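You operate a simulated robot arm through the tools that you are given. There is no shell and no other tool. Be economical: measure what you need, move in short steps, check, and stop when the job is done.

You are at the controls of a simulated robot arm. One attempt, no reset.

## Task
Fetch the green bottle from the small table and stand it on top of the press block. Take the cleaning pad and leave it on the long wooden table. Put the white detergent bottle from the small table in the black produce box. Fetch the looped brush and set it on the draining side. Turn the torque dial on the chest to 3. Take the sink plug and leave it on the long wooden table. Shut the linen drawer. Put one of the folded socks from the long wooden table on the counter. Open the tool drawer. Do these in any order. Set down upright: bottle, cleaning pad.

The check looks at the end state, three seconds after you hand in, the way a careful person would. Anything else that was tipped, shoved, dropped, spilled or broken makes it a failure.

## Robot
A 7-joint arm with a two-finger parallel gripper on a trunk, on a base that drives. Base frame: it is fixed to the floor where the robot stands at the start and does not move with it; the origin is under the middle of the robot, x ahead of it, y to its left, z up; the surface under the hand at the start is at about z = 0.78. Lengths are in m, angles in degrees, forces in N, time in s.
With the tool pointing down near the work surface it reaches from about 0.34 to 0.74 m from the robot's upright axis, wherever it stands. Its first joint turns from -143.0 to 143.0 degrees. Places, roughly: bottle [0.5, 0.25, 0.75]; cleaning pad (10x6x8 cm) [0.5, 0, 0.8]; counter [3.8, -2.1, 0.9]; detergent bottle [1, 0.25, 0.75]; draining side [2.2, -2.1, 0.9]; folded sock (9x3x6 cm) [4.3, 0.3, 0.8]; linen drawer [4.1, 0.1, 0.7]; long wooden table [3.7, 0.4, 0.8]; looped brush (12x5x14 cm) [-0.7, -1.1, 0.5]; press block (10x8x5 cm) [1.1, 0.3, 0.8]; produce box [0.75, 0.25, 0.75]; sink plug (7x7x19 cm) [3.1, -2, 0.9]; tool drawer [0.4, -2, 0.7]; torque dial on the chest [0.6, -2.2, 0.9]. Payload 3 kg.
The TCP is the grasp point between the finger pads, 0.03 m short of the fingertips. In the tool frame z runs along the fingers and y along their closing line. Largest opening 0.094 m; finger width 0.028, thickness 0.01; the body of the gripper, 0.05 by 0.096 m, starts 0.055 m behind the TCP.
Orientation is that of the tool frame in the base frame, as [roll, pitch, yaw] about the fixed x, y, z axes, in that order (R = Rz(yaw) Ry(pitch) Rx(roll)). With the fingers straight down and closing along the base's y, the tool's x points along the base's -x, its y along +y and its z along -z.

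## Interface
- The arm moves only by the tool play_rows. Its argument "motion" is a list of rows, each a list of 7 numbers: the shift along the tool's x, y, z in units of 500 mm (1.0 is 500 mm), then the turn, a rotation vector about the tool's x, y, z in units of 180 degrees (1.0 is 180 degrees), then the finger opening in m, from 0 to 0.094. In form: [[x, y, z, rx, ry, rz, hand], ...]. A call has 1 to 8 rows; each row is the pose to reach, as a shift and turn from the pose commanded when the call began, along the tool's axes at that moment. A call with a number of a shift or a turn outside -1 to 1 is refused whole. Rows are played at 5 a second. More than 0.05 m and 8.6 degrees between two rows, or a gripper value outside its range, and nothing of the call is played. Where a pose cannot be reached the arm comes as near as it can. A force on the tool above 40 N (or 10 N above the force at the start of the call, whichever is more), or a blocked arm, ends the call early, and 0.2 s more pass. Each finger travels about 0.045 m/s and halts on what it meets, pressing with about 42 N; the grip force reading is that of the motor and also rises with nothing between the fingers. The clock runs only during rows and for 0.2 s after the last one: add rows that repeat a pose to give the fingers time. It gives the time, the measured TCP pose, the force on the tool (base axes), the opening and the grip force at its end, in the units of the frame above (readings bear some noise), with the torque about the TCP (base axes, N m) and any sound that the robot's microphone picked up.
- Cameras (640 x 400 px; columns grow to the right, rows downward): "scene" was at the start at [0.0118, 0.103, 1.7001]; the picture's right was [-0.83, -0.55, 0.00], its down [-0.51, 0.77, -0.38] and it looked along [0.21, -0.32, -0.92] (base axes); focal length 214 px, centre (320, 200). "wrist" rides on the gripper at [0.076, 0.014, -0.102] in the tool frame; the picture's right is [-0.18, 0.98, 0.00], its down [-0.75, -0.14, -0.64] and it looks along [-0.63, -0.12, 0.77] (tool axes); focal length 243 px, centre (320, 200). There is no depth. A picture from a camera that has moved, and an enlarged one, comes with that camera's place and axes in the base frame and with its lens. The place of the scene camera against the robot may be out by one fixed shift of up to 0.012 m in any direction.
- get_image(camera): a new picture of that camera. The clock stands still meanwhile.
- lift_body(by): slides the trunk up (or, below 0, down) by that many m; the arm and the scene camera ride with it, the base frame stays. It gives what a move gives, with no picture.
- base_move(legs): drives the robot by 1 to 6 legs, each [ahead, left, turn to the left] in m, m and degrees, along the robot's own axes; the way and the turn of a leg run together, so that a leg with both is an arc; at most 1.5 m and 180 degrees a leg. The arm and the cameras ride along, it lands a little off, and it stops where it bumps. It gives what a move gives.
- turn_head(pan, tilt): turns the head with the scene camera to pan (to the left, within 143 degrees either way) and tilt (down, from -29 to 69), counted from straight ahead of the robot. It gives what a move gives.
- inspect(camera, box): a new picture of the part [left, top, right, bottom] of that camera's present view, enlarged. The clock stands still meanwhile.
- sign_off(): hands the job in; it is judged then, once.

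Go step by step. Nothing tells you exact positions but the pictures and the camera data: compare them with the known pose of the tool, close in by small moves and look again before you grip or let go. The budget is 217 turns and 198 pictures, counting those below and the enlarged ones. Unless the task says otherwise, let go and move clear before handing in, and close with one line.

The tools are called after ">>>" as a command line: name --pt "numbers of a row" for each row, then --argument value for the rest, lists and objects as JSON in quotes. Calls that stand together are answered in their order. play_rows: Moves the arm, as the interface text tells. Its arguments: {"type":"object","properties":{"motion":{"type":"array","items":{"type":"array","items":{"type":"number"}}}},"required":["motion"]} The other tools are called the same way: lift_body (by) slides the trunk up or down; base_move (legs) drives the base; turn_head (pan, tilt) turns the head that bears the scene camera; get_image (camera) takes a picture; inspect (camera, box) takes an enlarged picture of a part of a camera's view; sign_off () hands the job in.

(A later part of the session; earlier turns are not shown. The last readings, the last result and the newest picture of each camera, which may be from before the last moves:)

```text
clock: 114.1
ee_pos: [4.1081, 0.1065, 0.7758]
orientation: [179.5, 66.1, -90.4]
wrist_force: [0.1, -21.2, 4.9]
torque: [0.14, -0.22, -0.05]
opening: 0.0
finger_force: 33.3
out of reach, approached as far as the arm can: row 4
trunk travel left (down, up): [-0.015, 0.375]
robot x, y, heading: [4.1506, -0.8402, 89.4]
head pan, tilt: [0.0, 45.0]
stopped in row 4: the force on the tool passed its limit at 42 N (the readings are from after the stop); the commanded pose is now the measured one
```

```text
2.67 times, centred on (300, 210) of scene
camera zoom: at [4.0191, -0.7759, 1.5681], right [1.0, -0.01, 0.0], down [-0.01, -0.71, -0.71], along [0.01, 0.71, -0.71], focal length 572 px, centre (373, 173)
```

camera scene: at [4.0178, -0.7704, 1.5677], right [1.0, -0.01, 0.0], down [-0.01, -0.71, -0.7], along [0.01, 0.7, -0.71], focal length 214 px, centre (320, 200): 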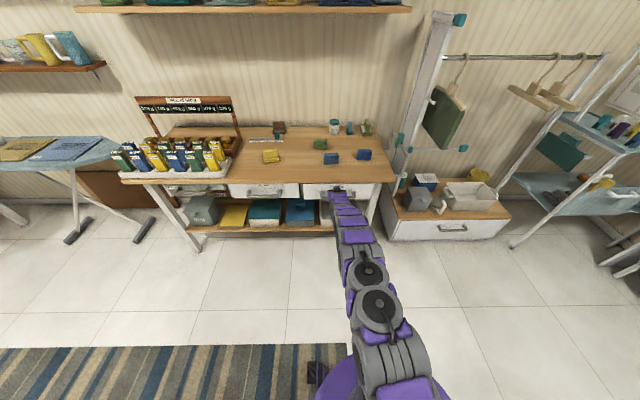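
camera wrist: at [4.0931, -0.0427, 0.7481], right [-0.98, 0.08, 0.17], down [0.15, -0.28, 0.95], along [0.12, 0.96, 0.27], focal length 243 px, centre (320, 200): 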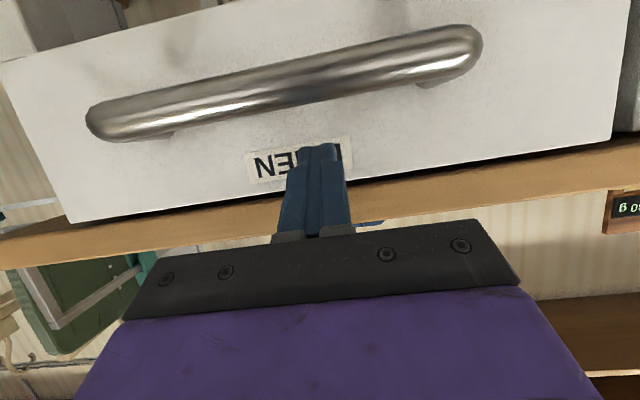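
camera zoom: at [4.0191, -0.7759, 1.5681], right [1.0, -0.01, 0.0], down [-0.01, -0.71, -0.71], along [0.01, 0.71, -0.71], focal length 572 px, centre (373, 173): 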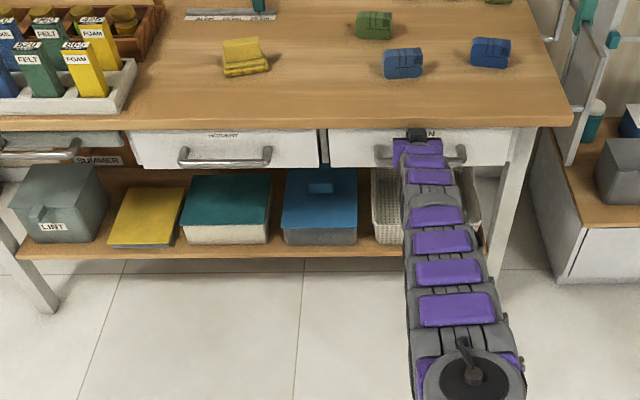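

The drawer is shut. I retract, restore the downward tool and raise the trunk, then go for the right-hand blue folded sock near (4.30, 0.32).

>>> play_rows --pt "0.036 0 -0.082 0 0 0 0" --pt "0.072 0 -0.165 0 0 0 0" --pt "0.108 0 -0.247 0 0 0 0" --pt "0.144 0 -0.33 0 0 0 0" --pt "0.18 0 -0.412 0 0 0 0" --pt "0.22 0 -0.5 0 0 0 0"

>>> lift_body --by 0.3

>>> play_rows --pt "0 0 0 0 0.045 0 0.094" --pt "0 0 0 0 0.09 0 0.094" --pt "0 0 0 0 0.135 0 0.094" --pt "0 0 0 0 0.18 0 0.094" --pt "0 0 0 0 0.225 0 0.094" --pt "0 0 0 0 0.27 0 0.094" --pt "0 0 0 0 0.315 0 0.094" --pt "0 0 0 0 0.36 0 0.094"

>>> play_rows --pt "0 0 0 0 0 0.045 0.094" --pt "0 0 0 0 0 0.09 0.094" --pt "0 0 0 0 0 0.135 0.094" --pt "0 0 0 0 0 0.18 0.094" --pt "0 0 0 0 0 0.225 0.094" --pt "0 0 0 0 0 0.27 0.094" --pt "0 0 0 0 0 0.315 0.094" --pt "0 0 0 0 0 0.36 0.094"

>>> get_image --camera "scene"

```text
clock: 114.4
ee_pos: [4.107, 0.103, 0.7849]
orientation: [179.6, 68.1, -90.1]
wrist_force: [-1.5, -3.3, -0.9]
torque: [-0.05, -0.04, 0.04]
opening: 0.0003
finger_force: 33.1
trunk travel left (down, up): [-0.015, 0.375]
robot x, y, heading: [4.1556, -0.8398, 89.2]
head pan, tilt: [0.0, 45.0]
stopped in row 1: the force on the tool passed its limit at 120 N (the readings are from after the stop); the commanded pose is now the measured one
```

```text
clock: 115.1
ee_pos: [4.1094, 0.0912, 0.8062]
orientation: [179.8, 67.7, -89.9]
wrist_force: [-0.6, 1.0, 2.4]
torque: [-0.19, 0.03, 0.01]
opening: 0.0001
finger_force: 33.0
trunk travel left (down, up): [-0.034, 0.356]
robot x, y, heading: [4.1535, -0.8351, 89.2]
head pan, tilt: [0.0, 45.0]
stopped: the force on the tool passed its limit at 51 N (the readings are from after the stop); the commanded pose is now the measured one
```

```text
clock: 116.9
ee_pos: [4.1923, -0.0715, 0.8008]
orientation: [179.7, 1.7, -89.7]
wrist_force: [-1.4, 2.4, -1.6]
torque: [-0.08, -0.09, 0.01]
opening: 0.0939
finger_force: 0.1
out of reach, approached as far as the arm can: row 3, 4, 5, 6, 7, 8
trunk travel left (down, up): [-0.034, 0.356]
robot x, y, heading: [4.1562, -0.8431, 89.1]
head pan, tilt: [0.0, 45.0]
```

```text
clock: 118.7
ee_pos: [4.1953, -0.0709, 0.8083]
orientation: [177.8, 0.9, -154.8]
wrist_force: [-0.4, 0.1, 0.1]
torque: [-0.03, 0.0, 0.02]
opening: 0.094
finger_force: 0.0
trunk travel left (down, up): [-0.034, 0.356]
robot x, y, heading: [4.1548, -0.8377, 89.3]
head pan, tilt: [0.0, 45.0]
```

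```text
130 pictures are left
camera scene: at [4.0188, -0.7737, 1.587], right [1.0, -0.01, 0.0], down [-0.01, -0.71, -0.7], along [0.01, 0.7, -0.71], focal length 214 px, centre (320, 200)
```

scene: 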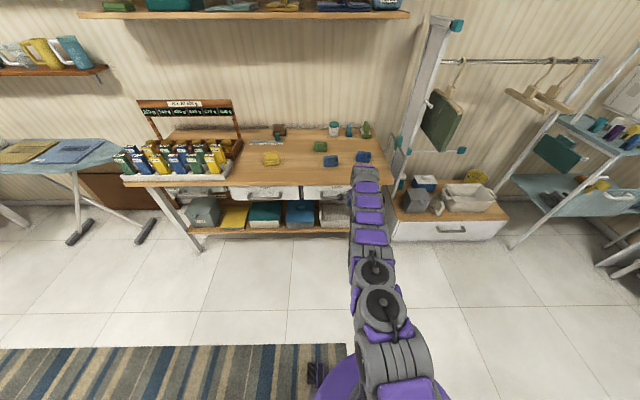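

The retreat bumped the table edge; I check for damage and raise the trunk carefully.

>>> get_image --camera "wrist"

>>> lift_body --by 0.3

>>> get_image --camera "scene"

```text
129 pictures are left
camera wrist: at [4.1203, -0.0956, 0.9104], right [-0.25, 0.97, 0.04], down [0.74, 0.17, 0.65], along [0.62, 0.19, -0.76], focal length 243 px, centre (320, 200)
```

wrist: 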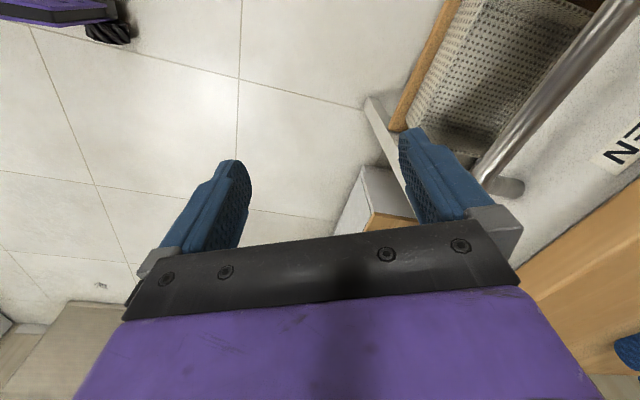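

```text
clock: 121.7
ee_pos: [4.1956, -0.0719, 1.1077]
orientation: [177.7, 0.9, -154.7]
wrist_force: [-0.1, 0.8, 0.8]
torque: [0.01, -0.04, 0.05]
opening: 0.0942
finger_force: 0.1
trunk travel left (down, up): [-0.334, 0.056]
robot x, y, heading: [4.1486, -0.8407, 89.3]
head pan, tilt: [0.0, 45.0]
```

```text
128 pictures are left
camera scene: at [4.019, -0.7725, 1.887], right [1.0, -0.01, 0.0], down [-0.01, -0.71, -0.7], along [0.01, 0.7, -0.71], focal length 214 px, centre (320, 200)
```

scene: 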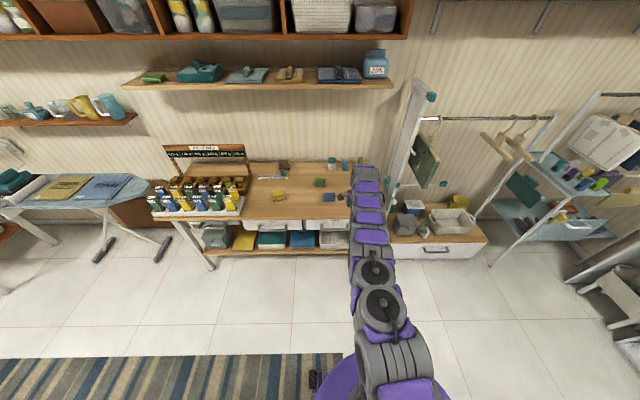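

>>> play_rows --pt "0.034 -0.072 0 0 0 0 0.094" --pt "0.068 -0.145 0 0 0 0 0.094" --pt "0.1 -0.217 0 0 0 0 0.094" --pt "0.137 -0.29 0 0 0 0 0.094" --pt "0.171 -0.362 0 0 0 0 0.094"

>>> base_move --legs '[[0.44, -0.05, 0]]'

>>> get_image --camera "scene"

>>> get_image --camera "wrist"

```text
clock: 122.9
ee_pos: [4.195, -0.2747, 1.1]
orientation: [177.8, 0.9, -154.7]
wrist_force: [-0.7, -0.7, 0.6]
torque: [0.03, 0.04, -0.01]
opening: 0.0943
finger_force: 0.0
trunk travel left (down, up): [-0.334, 0.056]
robot x, y, heading: [4.155, -0.8349, 89.3]
head pan, tilt: [0.0, 45.0]
```

```text
clock: 125.5
ee_pos: [4.2505, 0.1611, 1.1003]
orientation: [177.8, 0.8, -154.7]
wrist_force: [-0.1, 0.0, 0.2]
torque: [0.0, 0.01, -0.03]
opening: 0.0941
finger_force: 0.1
trunk travel left (down, up): [-0.334, 0.056]
robot x, y, heading: [4.2076, -0.4026, 89.2]
head pan, tilt: [0.0, 45.0]
```

```text
127 pictures are left
camera scene: at [4.0754, -0.3398, 1.8872], right [1.0, -0.01, 0.0], down [-0.01, -0.71, -0.7], along [0.01, 0.7, -0.71], focal length 214 px, centre (320, 200)
```

scene: 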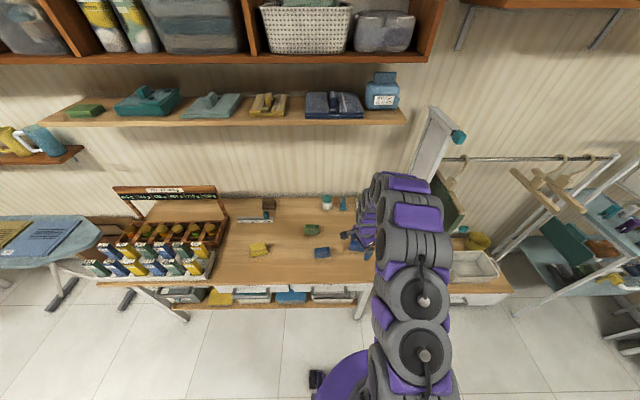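

```text
126 pictures are left
camera wrist: at [4.1762, 0.1378, 1.2014], right [-0.25, 0.97, 0.04], down [0.74, 0.17, 0.65], along [0.62, 0.19, -0.76], focal length 243 px, centre (320, 200)
```

wrist: 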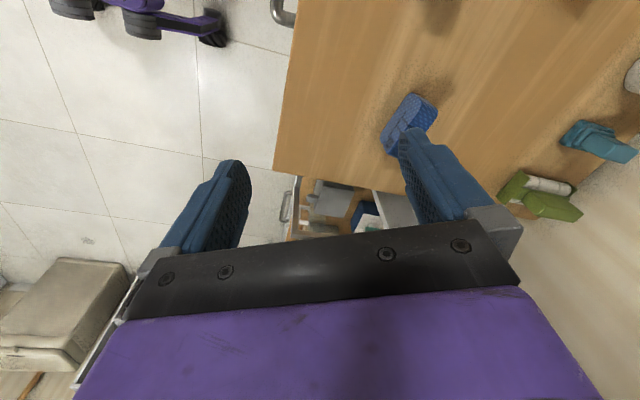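

>>> play_rows --pt "-0.06 0.07 0 0 0 0.045 0.094" --pt "-0.12 0.14 0 0 0 0.09 0.094" --pt "-0.191 0.2 0 0 0 0.14 0.094" --pt "-0.191 0.241 0.08 0 0 0.14 0.094" --pt "-0.191 0.241 0.17 0 0 0.14 0.094" --pt "-0.191 0.241 0.24 0 0 0.14 0.094"

>>> get_image --camera "wrist"

>>> inspect --camera "scene" --box '[290, 180, 450, 300]'

```text
refused: row 3 steps farther than a row can; nothing moved
```

```text
125 pictures are left
camera wrist: at [4.1762, 0.1378, 1.2014], right [-0.25, 0.97, 0.04], down [0.74, 0.17, 0.65], along [0.62, 0.19, -0.76], focal length 243 px, centre (320, 200)
```

wrist: 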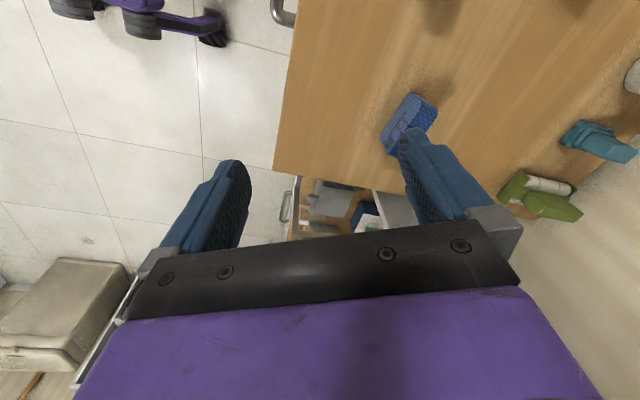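

```text
3.33 times, centred on (370, 240) of scene
camera zoom: at [4.0754, -0.3398, 1.8872], right [1.0, -0.01, 0.0], down [-0.01, -0.71, -0.7], along [0.01, 0.7, -0.71], focal length 715 px, centre (153, 67)
```

zoom: 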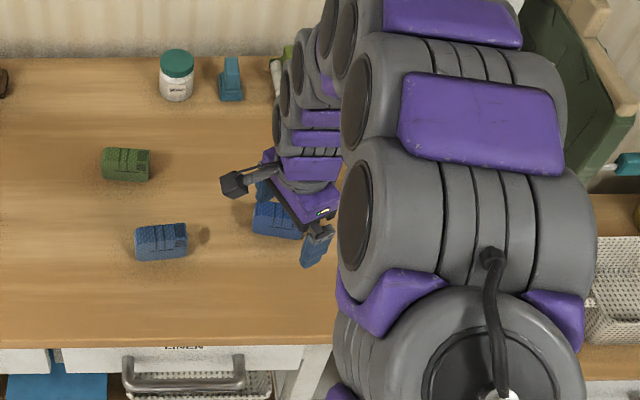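

>>> play_rows --pt "-0.05 0.06 0 0 0 0.043 0.094" --pt "-0.1 0.12 0 0 0 0.086 0.094" --pt "-0.15 0.18 0 0 0 0.13 0.094" --pt "-0.191 0.241 0 0 0 0.173 0.094" --pt "-0.191 0.241 0.08 0 0 0.173 0.094" --pt "-0.191 0.241 0.16 0 0 0.173 0.094"

>>> get_image --camera "wrist"

```text
clock: 127.0
ee_pos: [4.2863, 0.3138, 1.0249]
orientation: [177.6, -0.3, 174.2]
wrist_force: [0.1, 0.8, 0.0]
torque: [0.0, 0.01, -0.02]
opening: 0.0939
finger_force: 0.3
trunk travel left (down, up): [-0.334, 0.056]
robot x, y, heading: [4.2079, -0.4047, 89.5]
head pan, tilt: [0.0, 45.0]
```

```text
123 pictures are left
camera wrist: at [4.212, 0.331, 1.1285], right [0.28, 0.96, 0.04], down [0.74, -0.24, 0.63], along [0.61, -0.15, -0.77], focal length 243 px, centre (320, 200)
```

wrist: 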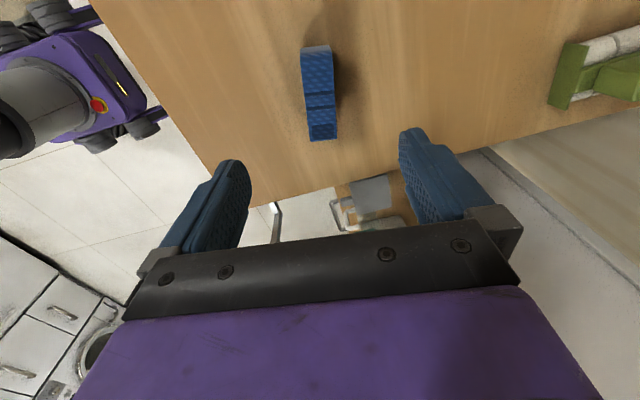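

>>> play_rows --pt "0.015 0.012 0.08 0 0 0.028 0.094" --pt "0.015 0.012 0.16 0 0 0.028 0.094" --pt "0.015 0.012 0.23 0 0 0.028 0.094"

>>> get_image --camera "wrist"

```text
clock: 127.8
ee_pos: [4.2767, 0.3233, 0.9111]
orientation: [177.6, -0.6, 169.2]
wrist_force: [0.6, 0.6, -0.5]
torque: [0.02, -0.03, 0.01]
opening: 0.094
finger_force: 0.2
trunk travel left (down, up): [-0.334, 0.056]
robot x, y, heading: [4.207, -0.4029, 89.1]
head pan, tilt: [0.0, 45.0]
```

```text
122 pictures are left
camera wrist: at [4.2045, 0.3479, 1.015], right [0.37, 0.93, 0.04], down [0.72, -0.31, 0.63], along [0.6, -0.2, -0.78], focal length 243 px, centre (320, 200)
```

wrist: 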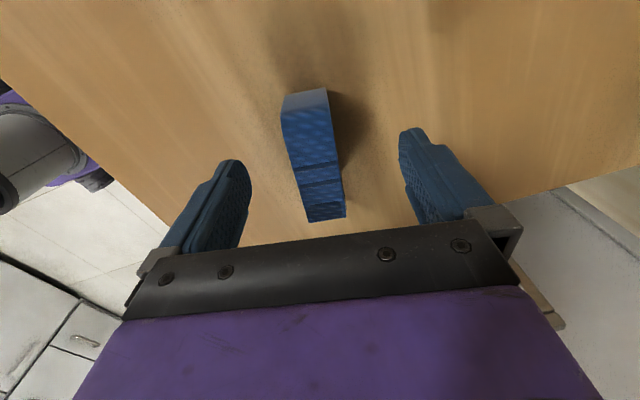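

>>> play_rows --pt "0 0 0.05 0 0 0 0.094" --pt "0 0 0.098 0 0 0 0.094" --pt "0 0 0.098 0 0 0 0.05" --pt "0 0 0.098 0 0 0 0.015" --pt "0 0 0.098 0 0 0 0.015" --pt "0 0 0.098 0 0 0 0.015" --pt "0 0 0.098 0 0 0 0.015"

>>> play_rows --pt "0 0 -0.06 0 0 0 0.015" --pt "0 0 -0.15 0 0 0 0.015" --pt "0 0 -0.24 0 0 0 0.015" --pt "0 0 -0.33 0 0 0 0.015" --pt "0 0 -0.42 0 0 0 0.015"

>>> get_image --camera "wrist"

```text
clock: 129.3
ee_pos: [4.277, 0.3187, 0.901]
orientation: [177.5, -0.6, 169.2]
wrist_force: [-0.5, 1.0, 0.9]
torque: [-0.01, 0.0, -0.02]
opening: 0.0288
finger_force: 36.1
out of reach, approached as far as the arm can: row 1, 2, 3, 4, 5, 6, 7
trunk travel left (down, up): [-0.334, 0.056]
robot x, y, heading: [4.2108, -0.4068, 89.2]
head pan, tilt: [0.0, 45.0]
```

```text
clock: 130.6
ee_pos: [4.2789, 0.3082, 1.1084]
orientation: [177.8, -0.6, 169.1]
wrist_force: [-0.6, -0.1, -0.6]
torque: [-0.02, 0.0, -0.03]
opening: 0.0288
finger_force: 42.1
trunk travel left (down, up): [-0.334, 0.056]
robot x, y, heading: [4.2071, -0.4032, 89.1]
head pan, tilt: [0.0, 45.0]
```

```text
121 pictures are left
camera wrist: at [4.2066, 0.3325, 1.2128], right [0.37, 0.93, 0.04], down [0.71, -0.31, 0.63], along [0.6, -0.2, -0.78], focal length 243 px, centre (320, 200)
```

wrist: 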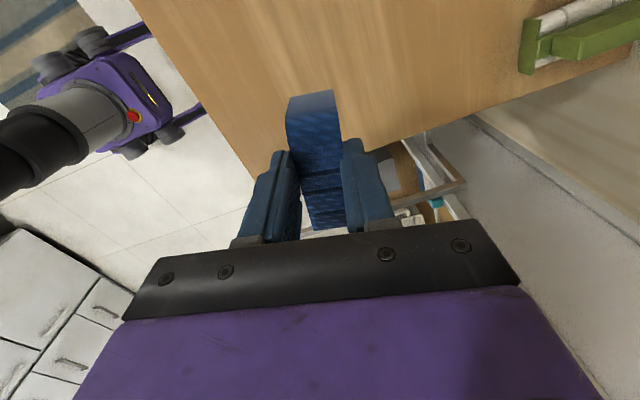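

>>> play_rows --pt "0 -0.085 0 0 0 0 0.015" --pt "0 -0.17 0 0 0 0 0.015" --pt "0 -0.255 0 0 0 0 0.015" --pt "0 -0.34 0 0 0 0 0.015" --pt "0 -0.425 0 0 0 0 0.015" --pt "0 -0.509 0 0 0 0 0.015"

>>> base_move --legs '[[-0.55, 0, 0], [0, 0, 180]]'

>>> turn_head --pan 0 --tilt 35

>>> get_image --camera "scene"

```text
clock: 131.9
ee_pos: [4.2312, 0.0568, 1.0991]
orientation: [177.6, -0.5, 169.1]
wrist_force: [0.0, 0.1, -1.2]
torque: [0.01, 0.04, 0.01]
opening: 0.0287
finger_force: 41.8
trunk travel left (down, up): [-0.334, 0.056]
robot x, y, heading: [4.209, -0.404, 89.4]
head pan, tilt: [0.0, 45.0]
```

```text
clock: 142.5
ee_pos: [4.1837, -1.417, 1.0987]
orientation: [177.6, -0.5, -10.3]
wrist_force: [0.4, 0.3, -0.4]
torque: [0.02, 0.03, 0.03]
opening: 0.0286
finger_force: 42.2
trunk travel left (down, up): [-0.334, 0.056]
robot x, y, heading: [4.2011, -0.9508, -90.2]
head pan, tilt: [0.0, 45.0]
```

```text
clock: 143.2
ee_pos: [4.1832, -1.4129, 1.1]
orientation: [177.6, -0.7, -10.4]
wrist_force: [0.0, -0.3, 0.1]
torque: [-0.01, 0.02, 0.03]
opening: 0.0284
finger_force: 42.3
trunk travel left (down, up): [-0.334, 0.056]
robot x, y, heading: [4.1994, -0.952, -90.0]
head pan, tilt: [0.0, 35.0]
```

```text
120 pictures are left
camera scene: at [4.3482, -1.0069, 1.9019], right [-1.0, 0.0, 0.0], down [0.0, 0.58, -0.82], along [0.0, -0.82, -0.58], focal length 214 px, centre (320, 200)
```

scene: 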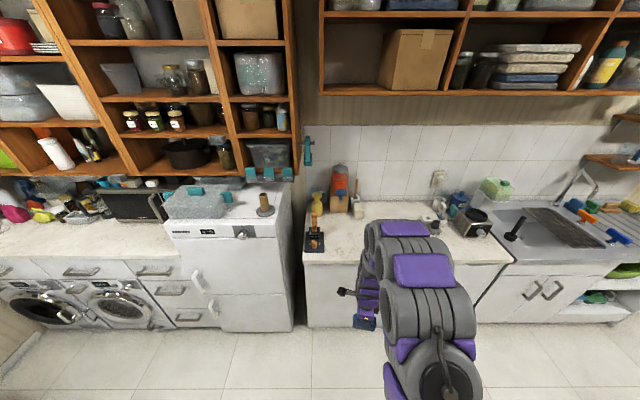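

>>> inspect --camera "scene" --box '[290, 160, 530, 280]'

>>> turn_head --pan -45 --tilt 35

>>> get_image --camera "scene"

```text
2.67 times, centred on (410, 220) of scene
camera zoom: at [4.3482, -1.0069, 1.9019], right [-1.0, 0.0, 0.0], down [0.0, 0.58, -0.82], along [0.0, -0.82, -0.58], focal length 572 px, centre (80, 147)
```

zoom: 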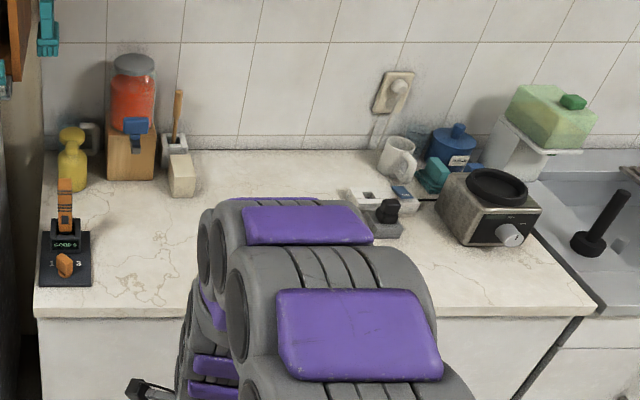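

```text
clock: 144.3
ee_pos: [4.1834, -1.4148, 1.0993]
orientation: [177.5, -0.5, -10.3]
wrist_force: [0.1, -0.2, -0.6]
torque: [0.01, 0.01, -0.01]
opening: 0.029
finger_force: 42.0
trunk travel left (down, up): [-0.334, 0.056]
robot x, y, heading: [4.1975, -0.947, -90.4]
head pan, tilt: [-45.0, 35.0]
```

```text
118 pictures are left
camera scene: at [4.2859, -0.9811, 1.902], right [-0.71, 0.71, 0.0], down [0.41, 0.41, -0.82], along [-0.58, -0.58, -0.57], focal length 214 px, centre (320, 200)
```

scene: 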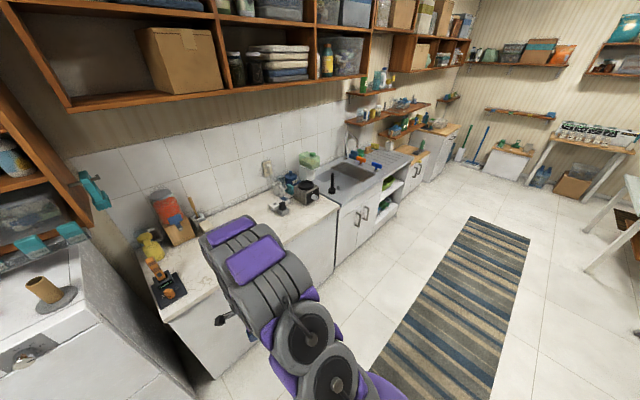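

The counter has a free area near (4.13, −1.97), and the sink plug is the black stalk at the sink's near edge. I drive in to place the sock.

>>> base_move --legs '[[0.42, 0, 0]]'

>>> turn_head --pan 0 --tilt 55

>>> get_image --camera "scene"

>>> get_image --camera "wrist"

```text
clock: 146.9
ee_pos: [4.1821, -1.8317, 1.0984]
orientation: [177.6, -0.5, -10.4]
wrist_force: [0.2, -0.3, 0.1]
torque: [-0.01, 0.01, -0.01]
opening: 0.0286
finger_force: 41.4
trunk travel left (down, up): [-0.334, 0.056]
robot x, y, heading: [4.2021, -1.3679, -90.0]
head pan, tilt: [-45.0, 35.0]
```

```text
clock: 148.0
ee_pos: [4.1804, -1.8288, 1.1006]
orientation: [177.4, -0.6, -10.5]
wrist_force: [0.2, -0.8, -0.8]
torque: [0.0, -0.01, -0.01]
opening: 0.0288
finger_force: 42.6
trunk travel left (down, up): [-0.334, 0.056]
robot x, y, heading: [4.198, -1.3684, -90.5]
head pan, tilt: [0.0, 55.0]
```

```text
117 pictures are left
camera scene: at [4.3461, -1.4071, 1.8738], right [-1.0, 0.01, 0.0], down [0.01, 0.82, -0.57], along [0.0, -0.57, -0.82], focal length 214 px, centre (320, 200)
```

scene: 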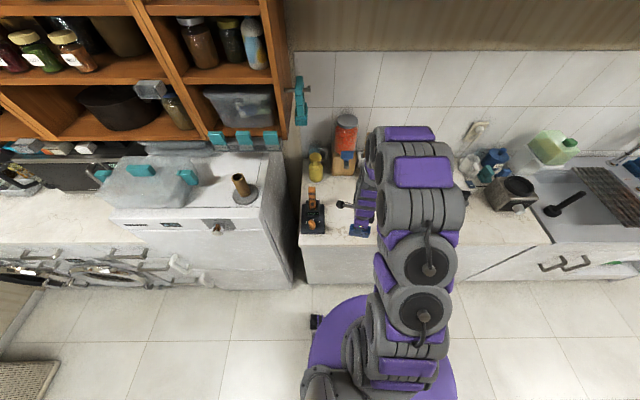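

```text
116 pictures are left
camera wrist: at [4.2526, -1.8517, 1.2043], right [-0.36, -0.93, 0.04], down [-0.72, 0.3, 0.63], along [-0.6, 0.2, -0.78], focal length 243 px, centre (320, 200)
```

wrist: 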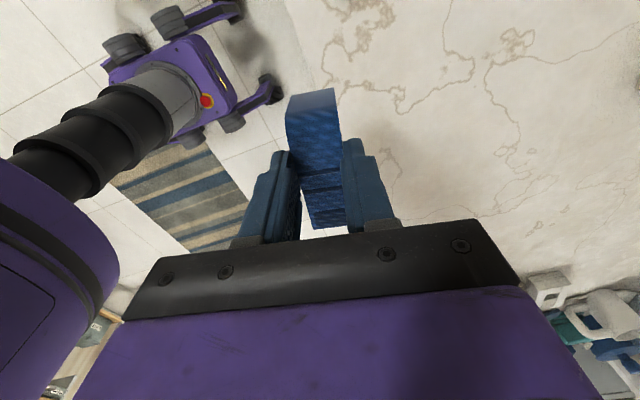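

>>> play_rows --pt "0 0.08 0 0 0 0 0.015" --pt "0 0.16 0 0 0 0 0.015" --pt "0 0.24 0 0 0 0 0.015" --pt "0 0.306 0.02 0 0 0 0.015" --pt "0 0.306 0.08 0 0 0 0.015" --pt "0 0.306 0.13 0 0 0 0.015" --pt "0 0.306 0.16 0 0 0 0.015"

>>> get_image --camera "wrist"

>>> inspect --camera "scene" --box '[290, 130, 450, 250]'

```text
clock: 149.6
ee_pos: [4.1515, -1.9837, 1.0256]
orientation: [177.5, -0.5, -10.4]
wrist_force: [0.5, -0.2, 0.2]
torque: [0.0, -0.01, 0.01]
opening: 0.0285
finger_force: 42.2
trunk travel left (down, up): [-0.334, 0.056]
robot x, y, heading: [4.1961, -1.3633, -90.3]
head pan, tilt: [0.0, 55.0]
```

```text
115 pictures are left
camera wrist: at [4.2238, -2.0063, 1.1297], right [-0.36, -0.93, 0.04], down [-0.72, 0.3, 0.63], along [-0.6, 0.2, -0.78], focal length 243 px, centre (320, 200)
```

wrist: 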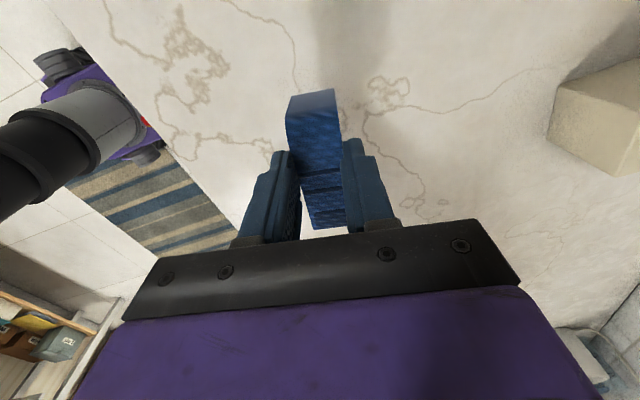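

```text
3.33 times, centred on (370, 190) of scene
camera zoom: at [4.3455, -1.4089, 1.8738], right [-1.0, 0.01, 0.0], down [0.0, 0.82, -0.57], along [0.0, -0.57, -0.82], focal length 715 px, centre (153, 233)
```

zoom: 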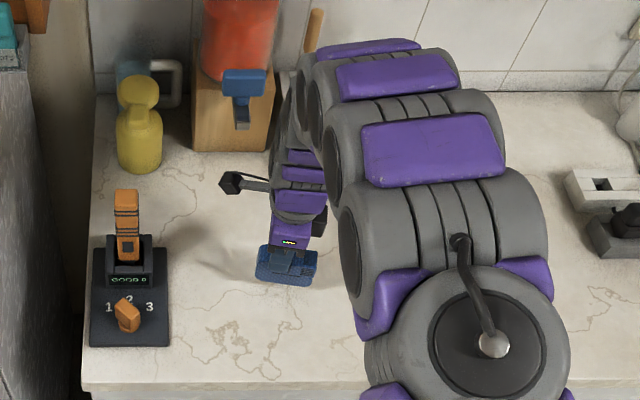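

>>> play_rows --pt "0 0 0.012 0 0 0 0.015" --pt "0 0 0.024 0 0 0 0.015" --pt "0 0 0.036 0 0 0 0.015" --pt "0 0 0.048 0 0 0 0.015" --pt "0 0 0.06 0 0 0 0.015" --pt "0 0 0.072 0 0 0 0.015" --pt "0 0 0.084 0 0 0 0.015" --pt "0 0 0.096 0 0 0 0.015"

```text
clock: 151.4
ee_pos: [4.154, -1.9832, 0.9807]
orientation: [177.4, -0.6, -10.4]
wrist_force: [-1.1, 3.4, 26.1]
torque: [0.71, 0.32, -0.04]
opening: 0.0287
finger_force: 41.9
trunk travel left (down, up): [-0.334, 0.056]
robot x, y, heading: [4.1993, -1.3672, -90.4]
head pan, tilt: [0.0, 55.0]
```

Contact with the counter; I release and rise.

>>> play_rows --pt "0 0 -0.004 0 0 0 0.02" --pt "0 0 -0.004 0 0 0 0.06" --pt "0 0 -0.004 0 0 0 0.094" --pt "0 0 -0.004 0 0 0 0.094" --pt "0 0 -0.06 0 0 0 0.094" --pt "0 0 -0.15 0 0 0 0.094" --pt "0 0 -0.24 0 0 0 0.094" --pt "0 0 -0.32 0 0 0 0.094"

>>> get_image --camera "wrist"

```text
clock: 153.2
ee_pos: [4.1545, -1.9778, 1.1414]
orientation: [177.4, -0.6, -10.3]
wrist_force: [0.0, 0.8, -0.7]
torque: [0.0, -0.01, -0.01]
opening: 0.0939
finger_force: 0.0
trunk travel left (down, up): [-0.334, 0.056]
robot x, y, heading: [4.2028, -1.3691, -90.4]
head pan, tilt: [0.0, 55.0]
```

```text
113 pictures are left
camera wrist: at [4.2261, -2.0003, 1.2444], right [-0.36, -0.93, 0.04], down [-0.72, 0.3, 0.63], along [-0.6, 0.2, -0.78], focal length 243 px, centre (320, 200)
```

wrist: 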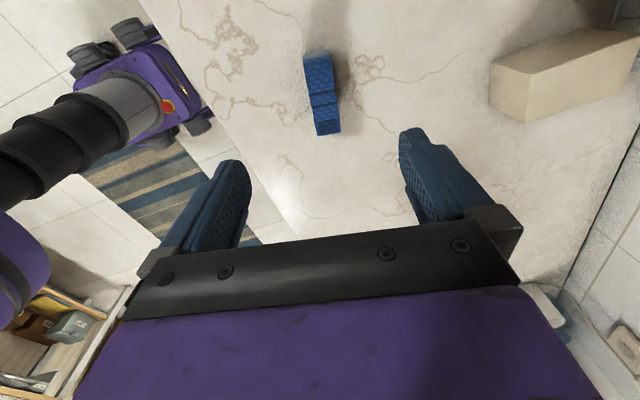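

The sock is on the counter. Next the sink plug: back off and slide along to x≈3.15.

>>> base_move --legs '[[-0.3, 0, 0], [0, -1.05, 0]]'

>>> get_image --camera "scene"

>>> get_image --camera "wrist"

```text
clock: 160.2
ee_pos: [3.1079, -1.6689, 1.1397]
orientation: [177.5, -0.6, -10.5]
wrist_force: [0.9, -0.2, -0.6]
torque: [0.02, 0.01, -0.01]
opening: 0.0941
finger_force: 0.0
trunk travel left (down, up): [-0.334, 0.056]
robot x, y, heading: [3.1506, -1.0552, -90.3]
head pan, tilt: [0.0, 55.0]
```

```text
112 pictures are left
camera scene: at [3.3024, -1.0991, 1.8735], right [-1.0, 0.01, 0.0], down [0.0, 0.82, -0.57], along [-0.01, -0.57, -0.82], focal length 214 px, centre (320, 200)
```

scene: 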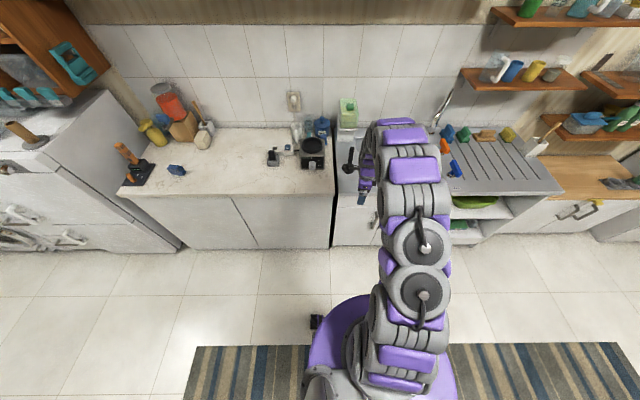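

```text
111 pictures are left
camera wrist: at [3.1808, -1.692, 1.2437], right [-0.36, -0.93, 0.04], down [-0.72, 0.3, 0.63], along [-0.6, 0.2, -0.78], focal length 243 px, centre (320, 200)
```

wrist: 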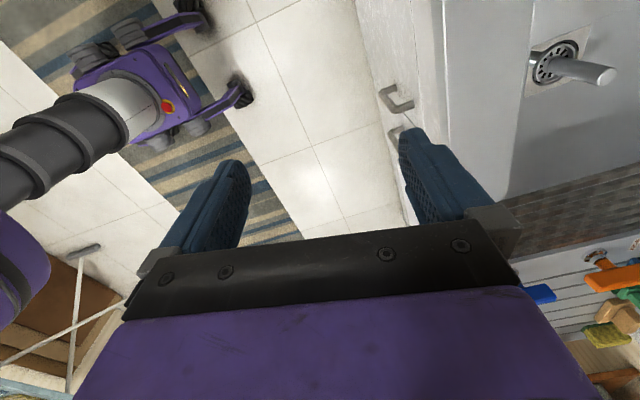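

>>> inspect --camera "scene" --box '[300, 120, 420, 210]'

>>> inspect --camera "wrist" --box '[500, 10, 640, 120]'

```text
4.44 times, centred on (360, 165) of scene
camera zoom: at [3.3024, -1.0991, 1.8735], right [-1.0, 0.01, 0.0], down [0.0, 0.82, -0.57], along [-0.01, -0.57, -0.82], focal length 953 px, centre (142, 356)
```

zoom: 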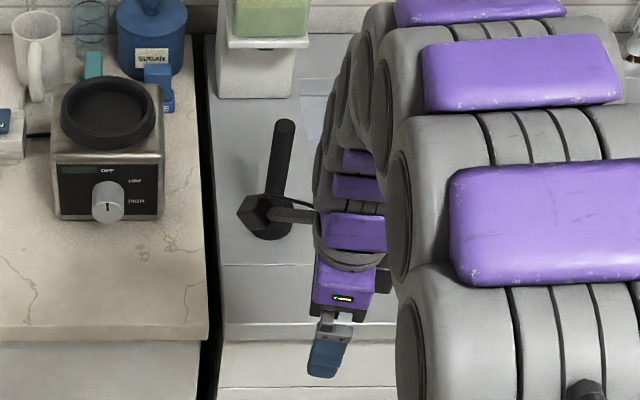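

```text
3.64 times, centred on (570, 65) of wrist
camera zoom: at [3.1808, -1.692, 1.2437], right [-0.36, -0.93, 0.04], down [-0.72, 0.3, 0.63], along [-0.6, 0.2, -0.78], focal length 882 px, centre (-589, 691)
```

zoom: 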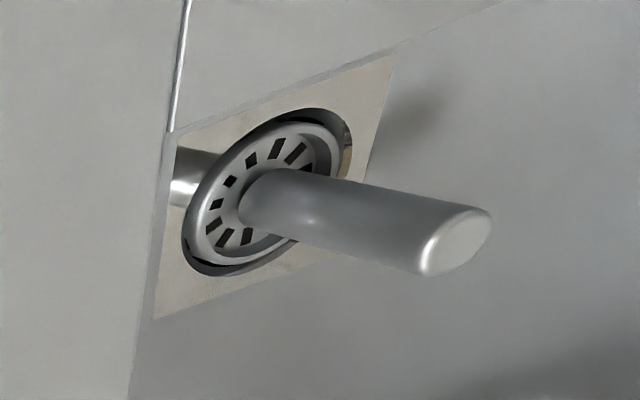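

There are two: a black rubber plug with a long stem at about (3.11, −1.99), matching the given place, and a grey slotted strainer in the drain. I raise the hand and approach the black plug.

>>> play_rows --pt "0 0 -0.08 0 0 0 0.094" --pt "0 0 -0.16 0 0 0 0.094" --pt "0 0 -0.24 0 0 0 0.094"

>>> base_move --legs '[[0.22, 0.06, 0]]'

>>> get_image --camera "wrist"

>>> get_image --camera "scene"

```text
clock: 161.1
ee_pos: [3.1052, -1.6591, 1.2625]
orientation: [177.5, -0.6, -10.5]
wrist_force: [0.1, 0.3, 0.8]
torque: [0.02, 0.0, 0.0]
opening: 0.0942
finger_force: 0.1
trunk travel left (down, up): [-0.334, 0.056]
robot x, y, heading: [3.1533, -1.057, -90.1]
head pan, tilt: [0.0, 55.0]
```

```text
clock: 162.8
ee_pos: [3.165, -1.8789, 1.2609]
orientation: [177.5, -0.7, -10.4]
wrist_force: [0.8, -0.2, 0.0]
torque: [0.02, 0.0, 0.0]
opening: 0.094
finger_force: 0.0
trunk travel left (down, up): [-0.334, 0.056]
robot x, y, heading: [3.2092, -1.2707, -90.2]
head pan, tilt: [0.0, 55.0]
```

```text
108 pictures are left
camera wrist: at [3.2373, -1.9015, 1.3658], right [-0.36, -0.93, 0.04], down [-0.72, 0.3, 0.63], along [-0.6, 0.19, -0.78], focal length 243 px, centre (320, 200)
```

wrist: 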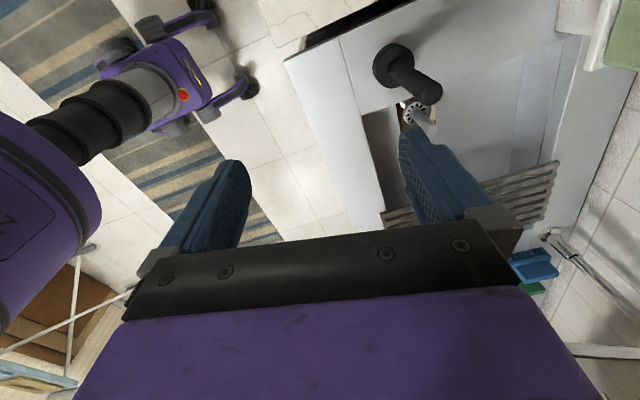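

```text
107 pictures are left
camera scene: at [3.3572, -1.316, 1.8738], right [-1.0, 0.0, 0.0], down [0.0, 0.82, -0.57], along [0.0, -0.57, -0.82], focal length 214 px, centre (320, 200)
```

scene: 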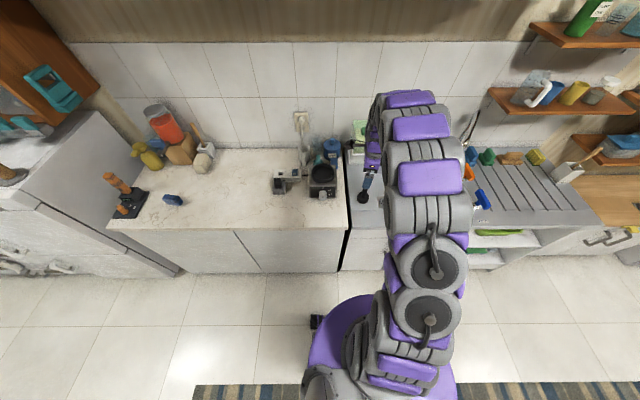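

>>> play_rows --pt "-0.02 0.08 0 0 0 0 0.094" --pt "-0.04 0.16 0 0 0 0 0.094" --pt "-0.067 0.24 0 0 0 0 0.094" --pt "-0.067 0.268 0.08 0 0 0 0.094" --pt "-0.067 0.268 0.16 0 0 0 0.094"

>>> get_image --camera "wrist"

```text
clock: 164.0
ee_pos: [3.1116, -2.0062, 1.1879]
orientation: [177.5, -0.5, -10.5]
wrist_force: [0.0, 0.2, -0.1]
torque: [0.01, 0.03, 0.02]
opening: 0.0942
finger_force: 0.0
trunk travel left (down, up): [-0.334, 0.056]
robot x, y, heading: [3.2097, -1.2754, -90.2]
head pan, tilt: [0.0, 55.0]
```

```text
106 pictures are left
camera wrist: at [3.1832, -2.0294, 1.2926], right [-0.36, -0.93, 0.04], down [-0.72, 0.3, 0.63], along [-0.6, 0.19, -0.78], focal length 243 px, centre (320, 200)
```

wrist: 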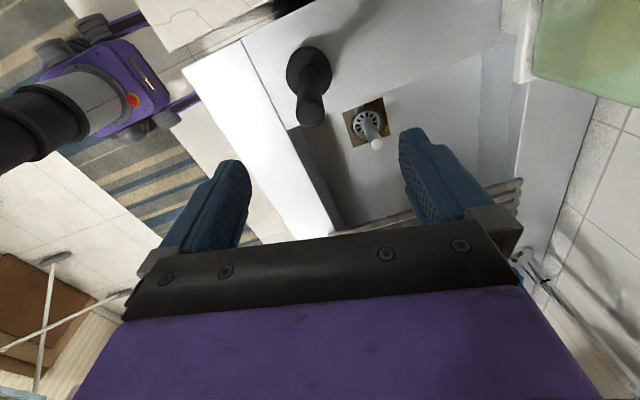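

>>> base_move --legs '[[0.12, 0, 0]]'

```text
clock: 165.2
ee_pos: [3.1119, -2.1284, 1.1886]
orientation: [177.5, -0.6, -10.1]
wrist_force: [0.2, 0.2, -1.1]
torque: [0.04, 0.0, 0.03]
opening: 0.094
finger_force: 0.1
trunk travel left (down, up): [-0.334, 0.056]
robot x, y, heading: [3.2103, -1.3945, -89.9]
head pan, tilt: [0.0, 55.0]
```

>>> play_rows --pt "-0.014 -0.08 0 0 0 0 0.094" --pt "-0.028 -0.16 0 0 0 0 0.094" --pt "-0.043 -0.242 0 0 0 0 0.094" --pt "-0.043 -0.242 0.05 0 0 0 0.094"

>>> get_image --camera "wrist"

```text
clock: 166.2
ee_pos: [3.115, -2.0053, 1.1563]
orientation: [177.4, -0.6, -10.2]
wrist_force: [-0.6, -0.7, -0.2]
torque: [-0.01, -0.01, 0.01]
opening: 0.0941
finger_force: 0.0
trunk travel left (down, up): [-0.334, 0.056]
robot x, y, heading: [3.2116, -1.3953, -90.1]
head pan, tilt: [0.0, 55.0]
```

```text
105 pictures are left
camera wrist: at [3.1865, -2.0277, 1.2599], right [-0.35, -0.93, 0.04], down [-0.72, 0.3, 0.63], along [-0.6, 0.19, -0.78], focal length 243 px, centre (320, 200)
```

wrist: 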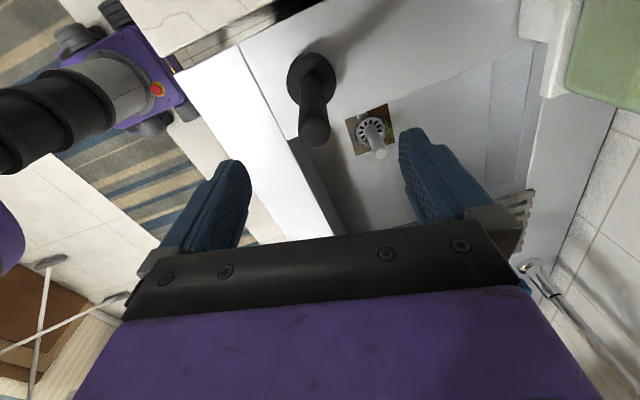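

>>> play_rows --pt "0 0 0.08 0 0 0 0.094" --pt "0 0 0.16 0 0 0 0.094" --pt "0 0 0.24 0 0 0 0.094" --pt "0 0 0.24 0 0 0 0.05" --pt "0 0 0.24 0 0 0 0.01" --pt "0 0 0.24 0 0 0 0.01" --pt "0 0 0.24 0 0 0 0.01" --pt "0 0 0.24 0 0 0 0.01"

>>> get_image --camera "wrist"

```text
clock: 168.0
ee_pos: [3.1131, -2.0087, 1.039]
orientation: [177.3, -0.5, -10.1]
wrist_force: [0.2, 4.0, 5.9]
torque: [0.71, -0.09, 0.01]
opening: 0.025
finger_force: 33.3
trunk travel left (down, up): [-0.334, 0.056]
robot x, y, heading: [3.2103, -1.3974, -90.2]
head pan, tilt: [0.0, 55.0]
```

```text
104 pictures are left
camera wrist: at [3.1857, -2.0308, 1.1429], right [-0.35, -0.93, 0.05], down [-0.72, 0.3, 0.63], along [-0.6, 0.19, -0.78], focal length 243 px, centre (320, 200)
```

wrist: 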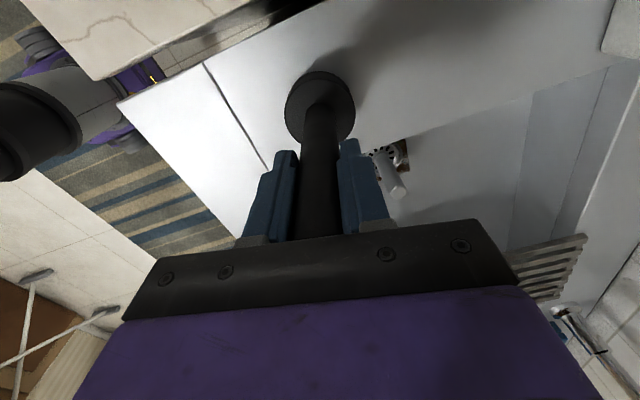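

>>> play_rows --pt "0 0 -0.05 0 0 0 0.01" --pt "0 0 -0.13 0 0 0 0.01" --pt "0 0 -0.21 0 0 0 0.01" --pt "0 0 -0.3 0 0 0 0.01"

>>> get_image --camera "wrist"

```text
clock: 169.0
ee_pos: [3.1126, -2.0014, 1.1895]
orientation: [177.2, -0.6, -10.1]
wrist_force: [-0.6, -0.3, -2.1]
torque: [0.03, 0.03, -0.01]
opening: 0.025
finger_force: 42.4
trunk travel left (down, up): [-0.334, 0.056]
robot x, y, heading: [3.2111, -1.392, -90.1]
head pan, tilt: [0.0, 55.0]
```

```text
103 pictures are left
camera wrist: at [3.1847, -2.0228, 1.2934], right [-0.35, -0.93, 0.05], down [-0.72, 0.3, 0.63], along [-0.6, 0.19, -0.78], focal length 243 px, centre (320, 200)
```

wrist: 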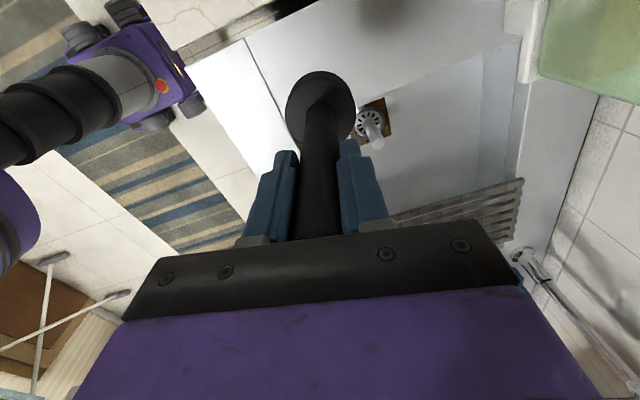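

The plug is held. I carry it across to the long wooden table.

>>> base_move --legs '[[-0.5, 0, 0], [0, 0, 180], [0, -0.63, 0], [0.5, 0, 0]]'

>>> get_image --camera "scene"

>>> get_image --camera "wrist"

```text
clock: 185.2
ee_pos: [3.9094, 0.265, 1.1876]
orientation: [177.3, -0.7, 172.2]
wrist_force: [0.1, 0.0, -2.6]
torque: [-0.03, -0.03, -0.01]
opening: 0.0249
finger_force: 41.6
trunk travel left (down, up): [-0.334, 0.056]
robot x, y, heading: [3.8322, -0.3443, 92.5]
head pan, tilt: [0.0, 55.0]
```

```text
102 pictures are left
camera scene: at [3.7018, -0.2963, 1.8739], right [1.0, 0.04, 0.0], down [0.03, -0.82, -0.57], along [-0.02, 0.57, -0.82], focal length 214 px, centre (320, 200)
```

scene: 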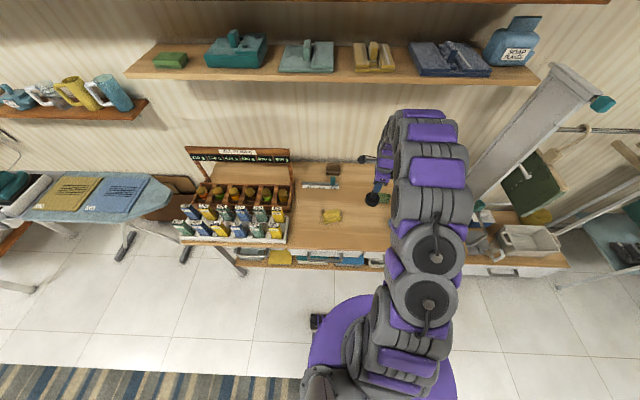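

```text
101 pictures are left
camera wrist: at [3.8363, 0.2851, 1.2919], right [0.32, 0.95, 0.04], down [0.73, -0.27, 0.63], along [0.61, -0.17, -0.78], focal length 243 px, centre (320, 200)
```

wrist: 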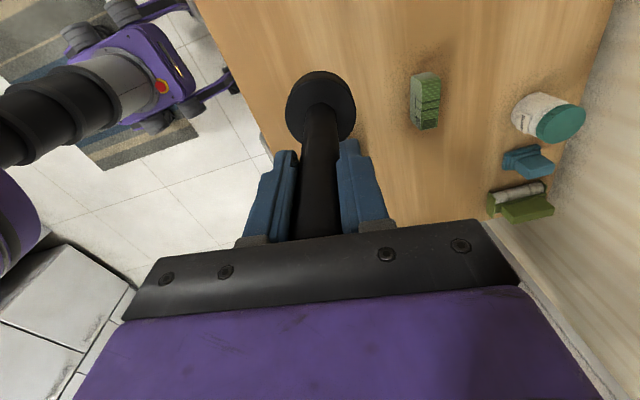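

>>> play_rows --pt "0 0 0.08 0 0 0 0.01" --pt "0 0 0.16 0 0 0 0.01" --pt "0 0 0.24 0 0 0 0.01" --pt "0 0 0.31 0 0 0 0.01" --pt "0 0 0.35 0 0 0 0.01"

>>> play_rows --pt "0 0 0.012 0 0 0 0.01" --pt "0 0 0.024 0 0 0 0.01" --pt "0 0 0.036 0 0 0 0.01" --pt "0 0 0.048 0 0 0 0.01" --pt "0 0 0.06 0 0 0 0.01" --pt "0 0 0.072 0 0 0 0.01" --pt "0 0 0.084 0 0 0 0.01"

>>> get_image --camera "wrist"

```text
clock: 186.4
ee_pos: [3.9075, 0.2726, 1.0148]
orientation: [177.1, -0.6, 172.2]
wrist_force: [-0.7, 0.1, -2.6]
torque: [0.0, 0.02, 0.0]
opening: 0.0249
finger_force: 42.1
trunk travel left (down, up): [-0.334, 0.056]
robot x, y, heading: [3.8326, -0.3473, 92.4]
head pan, tilt: [0.0, 55.0]
```

```text
clock: 188.0
ee_pos: [3.9073, 0.2741, 0.9719]
orientation: [177.2, -0.6, 172.3]
wrist_force: [-0.1, -0.2, -2.2]
torque: [-0.01, 0.0, 0.01]
opening: 0.0248
finger_force: 42.0
trunk travel left (down, up): [-0.334, 0.056]
robot x, y, heading: [3.8344, -0.3461, 92.1]
head pan, tilt: [0.0, 55.0]
```

```text
100 pictures are left
camera wrist: at [3.8346, 0.2934, 1.0766], right [0.32, 0.95, 0.05], down [0.73, -0.27, 0.63], along [0.61, -0.16, -0.78], focal length 243 px, centre (320, 200)
```

wrist: 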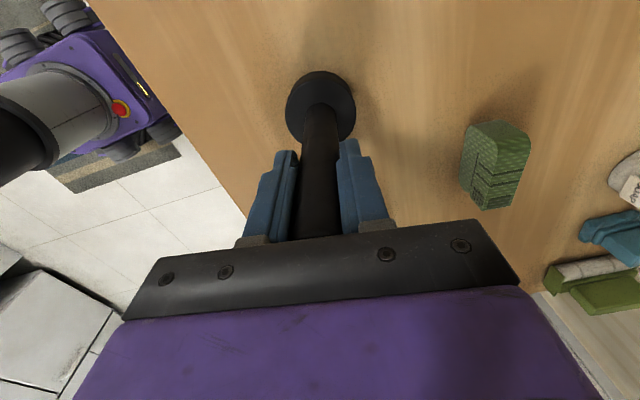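

>>> play_rows --pt "0 0 0.01 0 0 0 0.01" --pt "0 0 0.02 0 0 0 0.01" --pt "0 0 0.03 0 0 0 0.01" --pt "0 0 0.04 0 0 0 0.01" --pt "0 0 0.05 0 0 0 0.01" --pt "0 0 0.06 0 0 0 0.01"

```text
clock: 189.1
ee_pos: [3.9084, 0.2754, 0.9591]
orientation: [176.7, -0.6, 172.2]
wrist_force: [0.6, -13.3, 31.2]
torque: [-2.53, -0.13, 0.05]
opening: 0.0252
finger_force: 42.0
trunk travel left (down, up): [-0.334, 0.056]
robot x, y, heading: [3.8328, -0.3465, 92.5]
head pan, tilt: [0.0, 55.0]
stopped in row 5: the force on the tool passed its limit at 50 N (the readings are from after the stop); the commanded pose is now the measured one
```

>>> play_rows --pt "0 0 -0.006 0 0 0 0.01" --pt "0 0 -0.006 0 0 0 0.02" --pt "0 0 -0.006 0 0 0 0.03" --pt "0 0 -0.006 0 0 0 0.05" --pt "0 0 -0.006 0 0 0 0.08" --pt "0 0 -0.006 0 0 0 0.094" --pt "0 0 -0.006 0 0 0 0.094"

>>> get_image --camera "wrist"

```text
clock: 190.7
ee_pos: [3.9082, 0.277, 0.9599]
orientation: [176.7, -0.7, 172.3]
wrist_force: [-1.0, -0.6, 0.4]
torque: [0.0, -0.01, 0.02]
opening: 0.0938
finger_force: 0.0
trunk travel left (down, up): [-0.334, 0.056]
robot x, y, heading: [3.8343, -0.3447, 92.3]
head pan, tilt: [0.0, 55.0]
```

```text
99 pictures are left
camera wrist: at [3.8344, 0.2955, 1.0637], right [0.32, 0.95, 0.05], down [0.73, -0.28, 0.62], along [0.61, -0.16, -0.78], focal length 243 px, centre (320, 200)
```

wrist: 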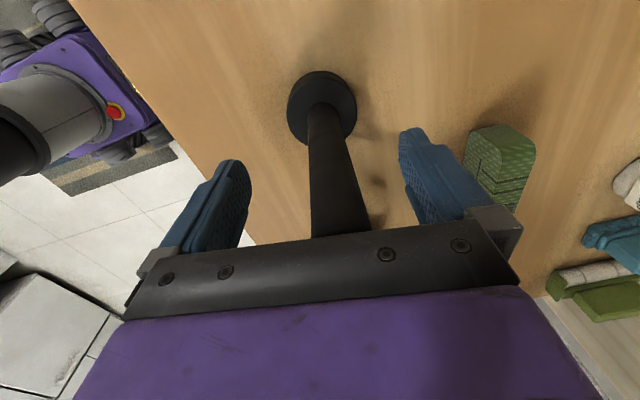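

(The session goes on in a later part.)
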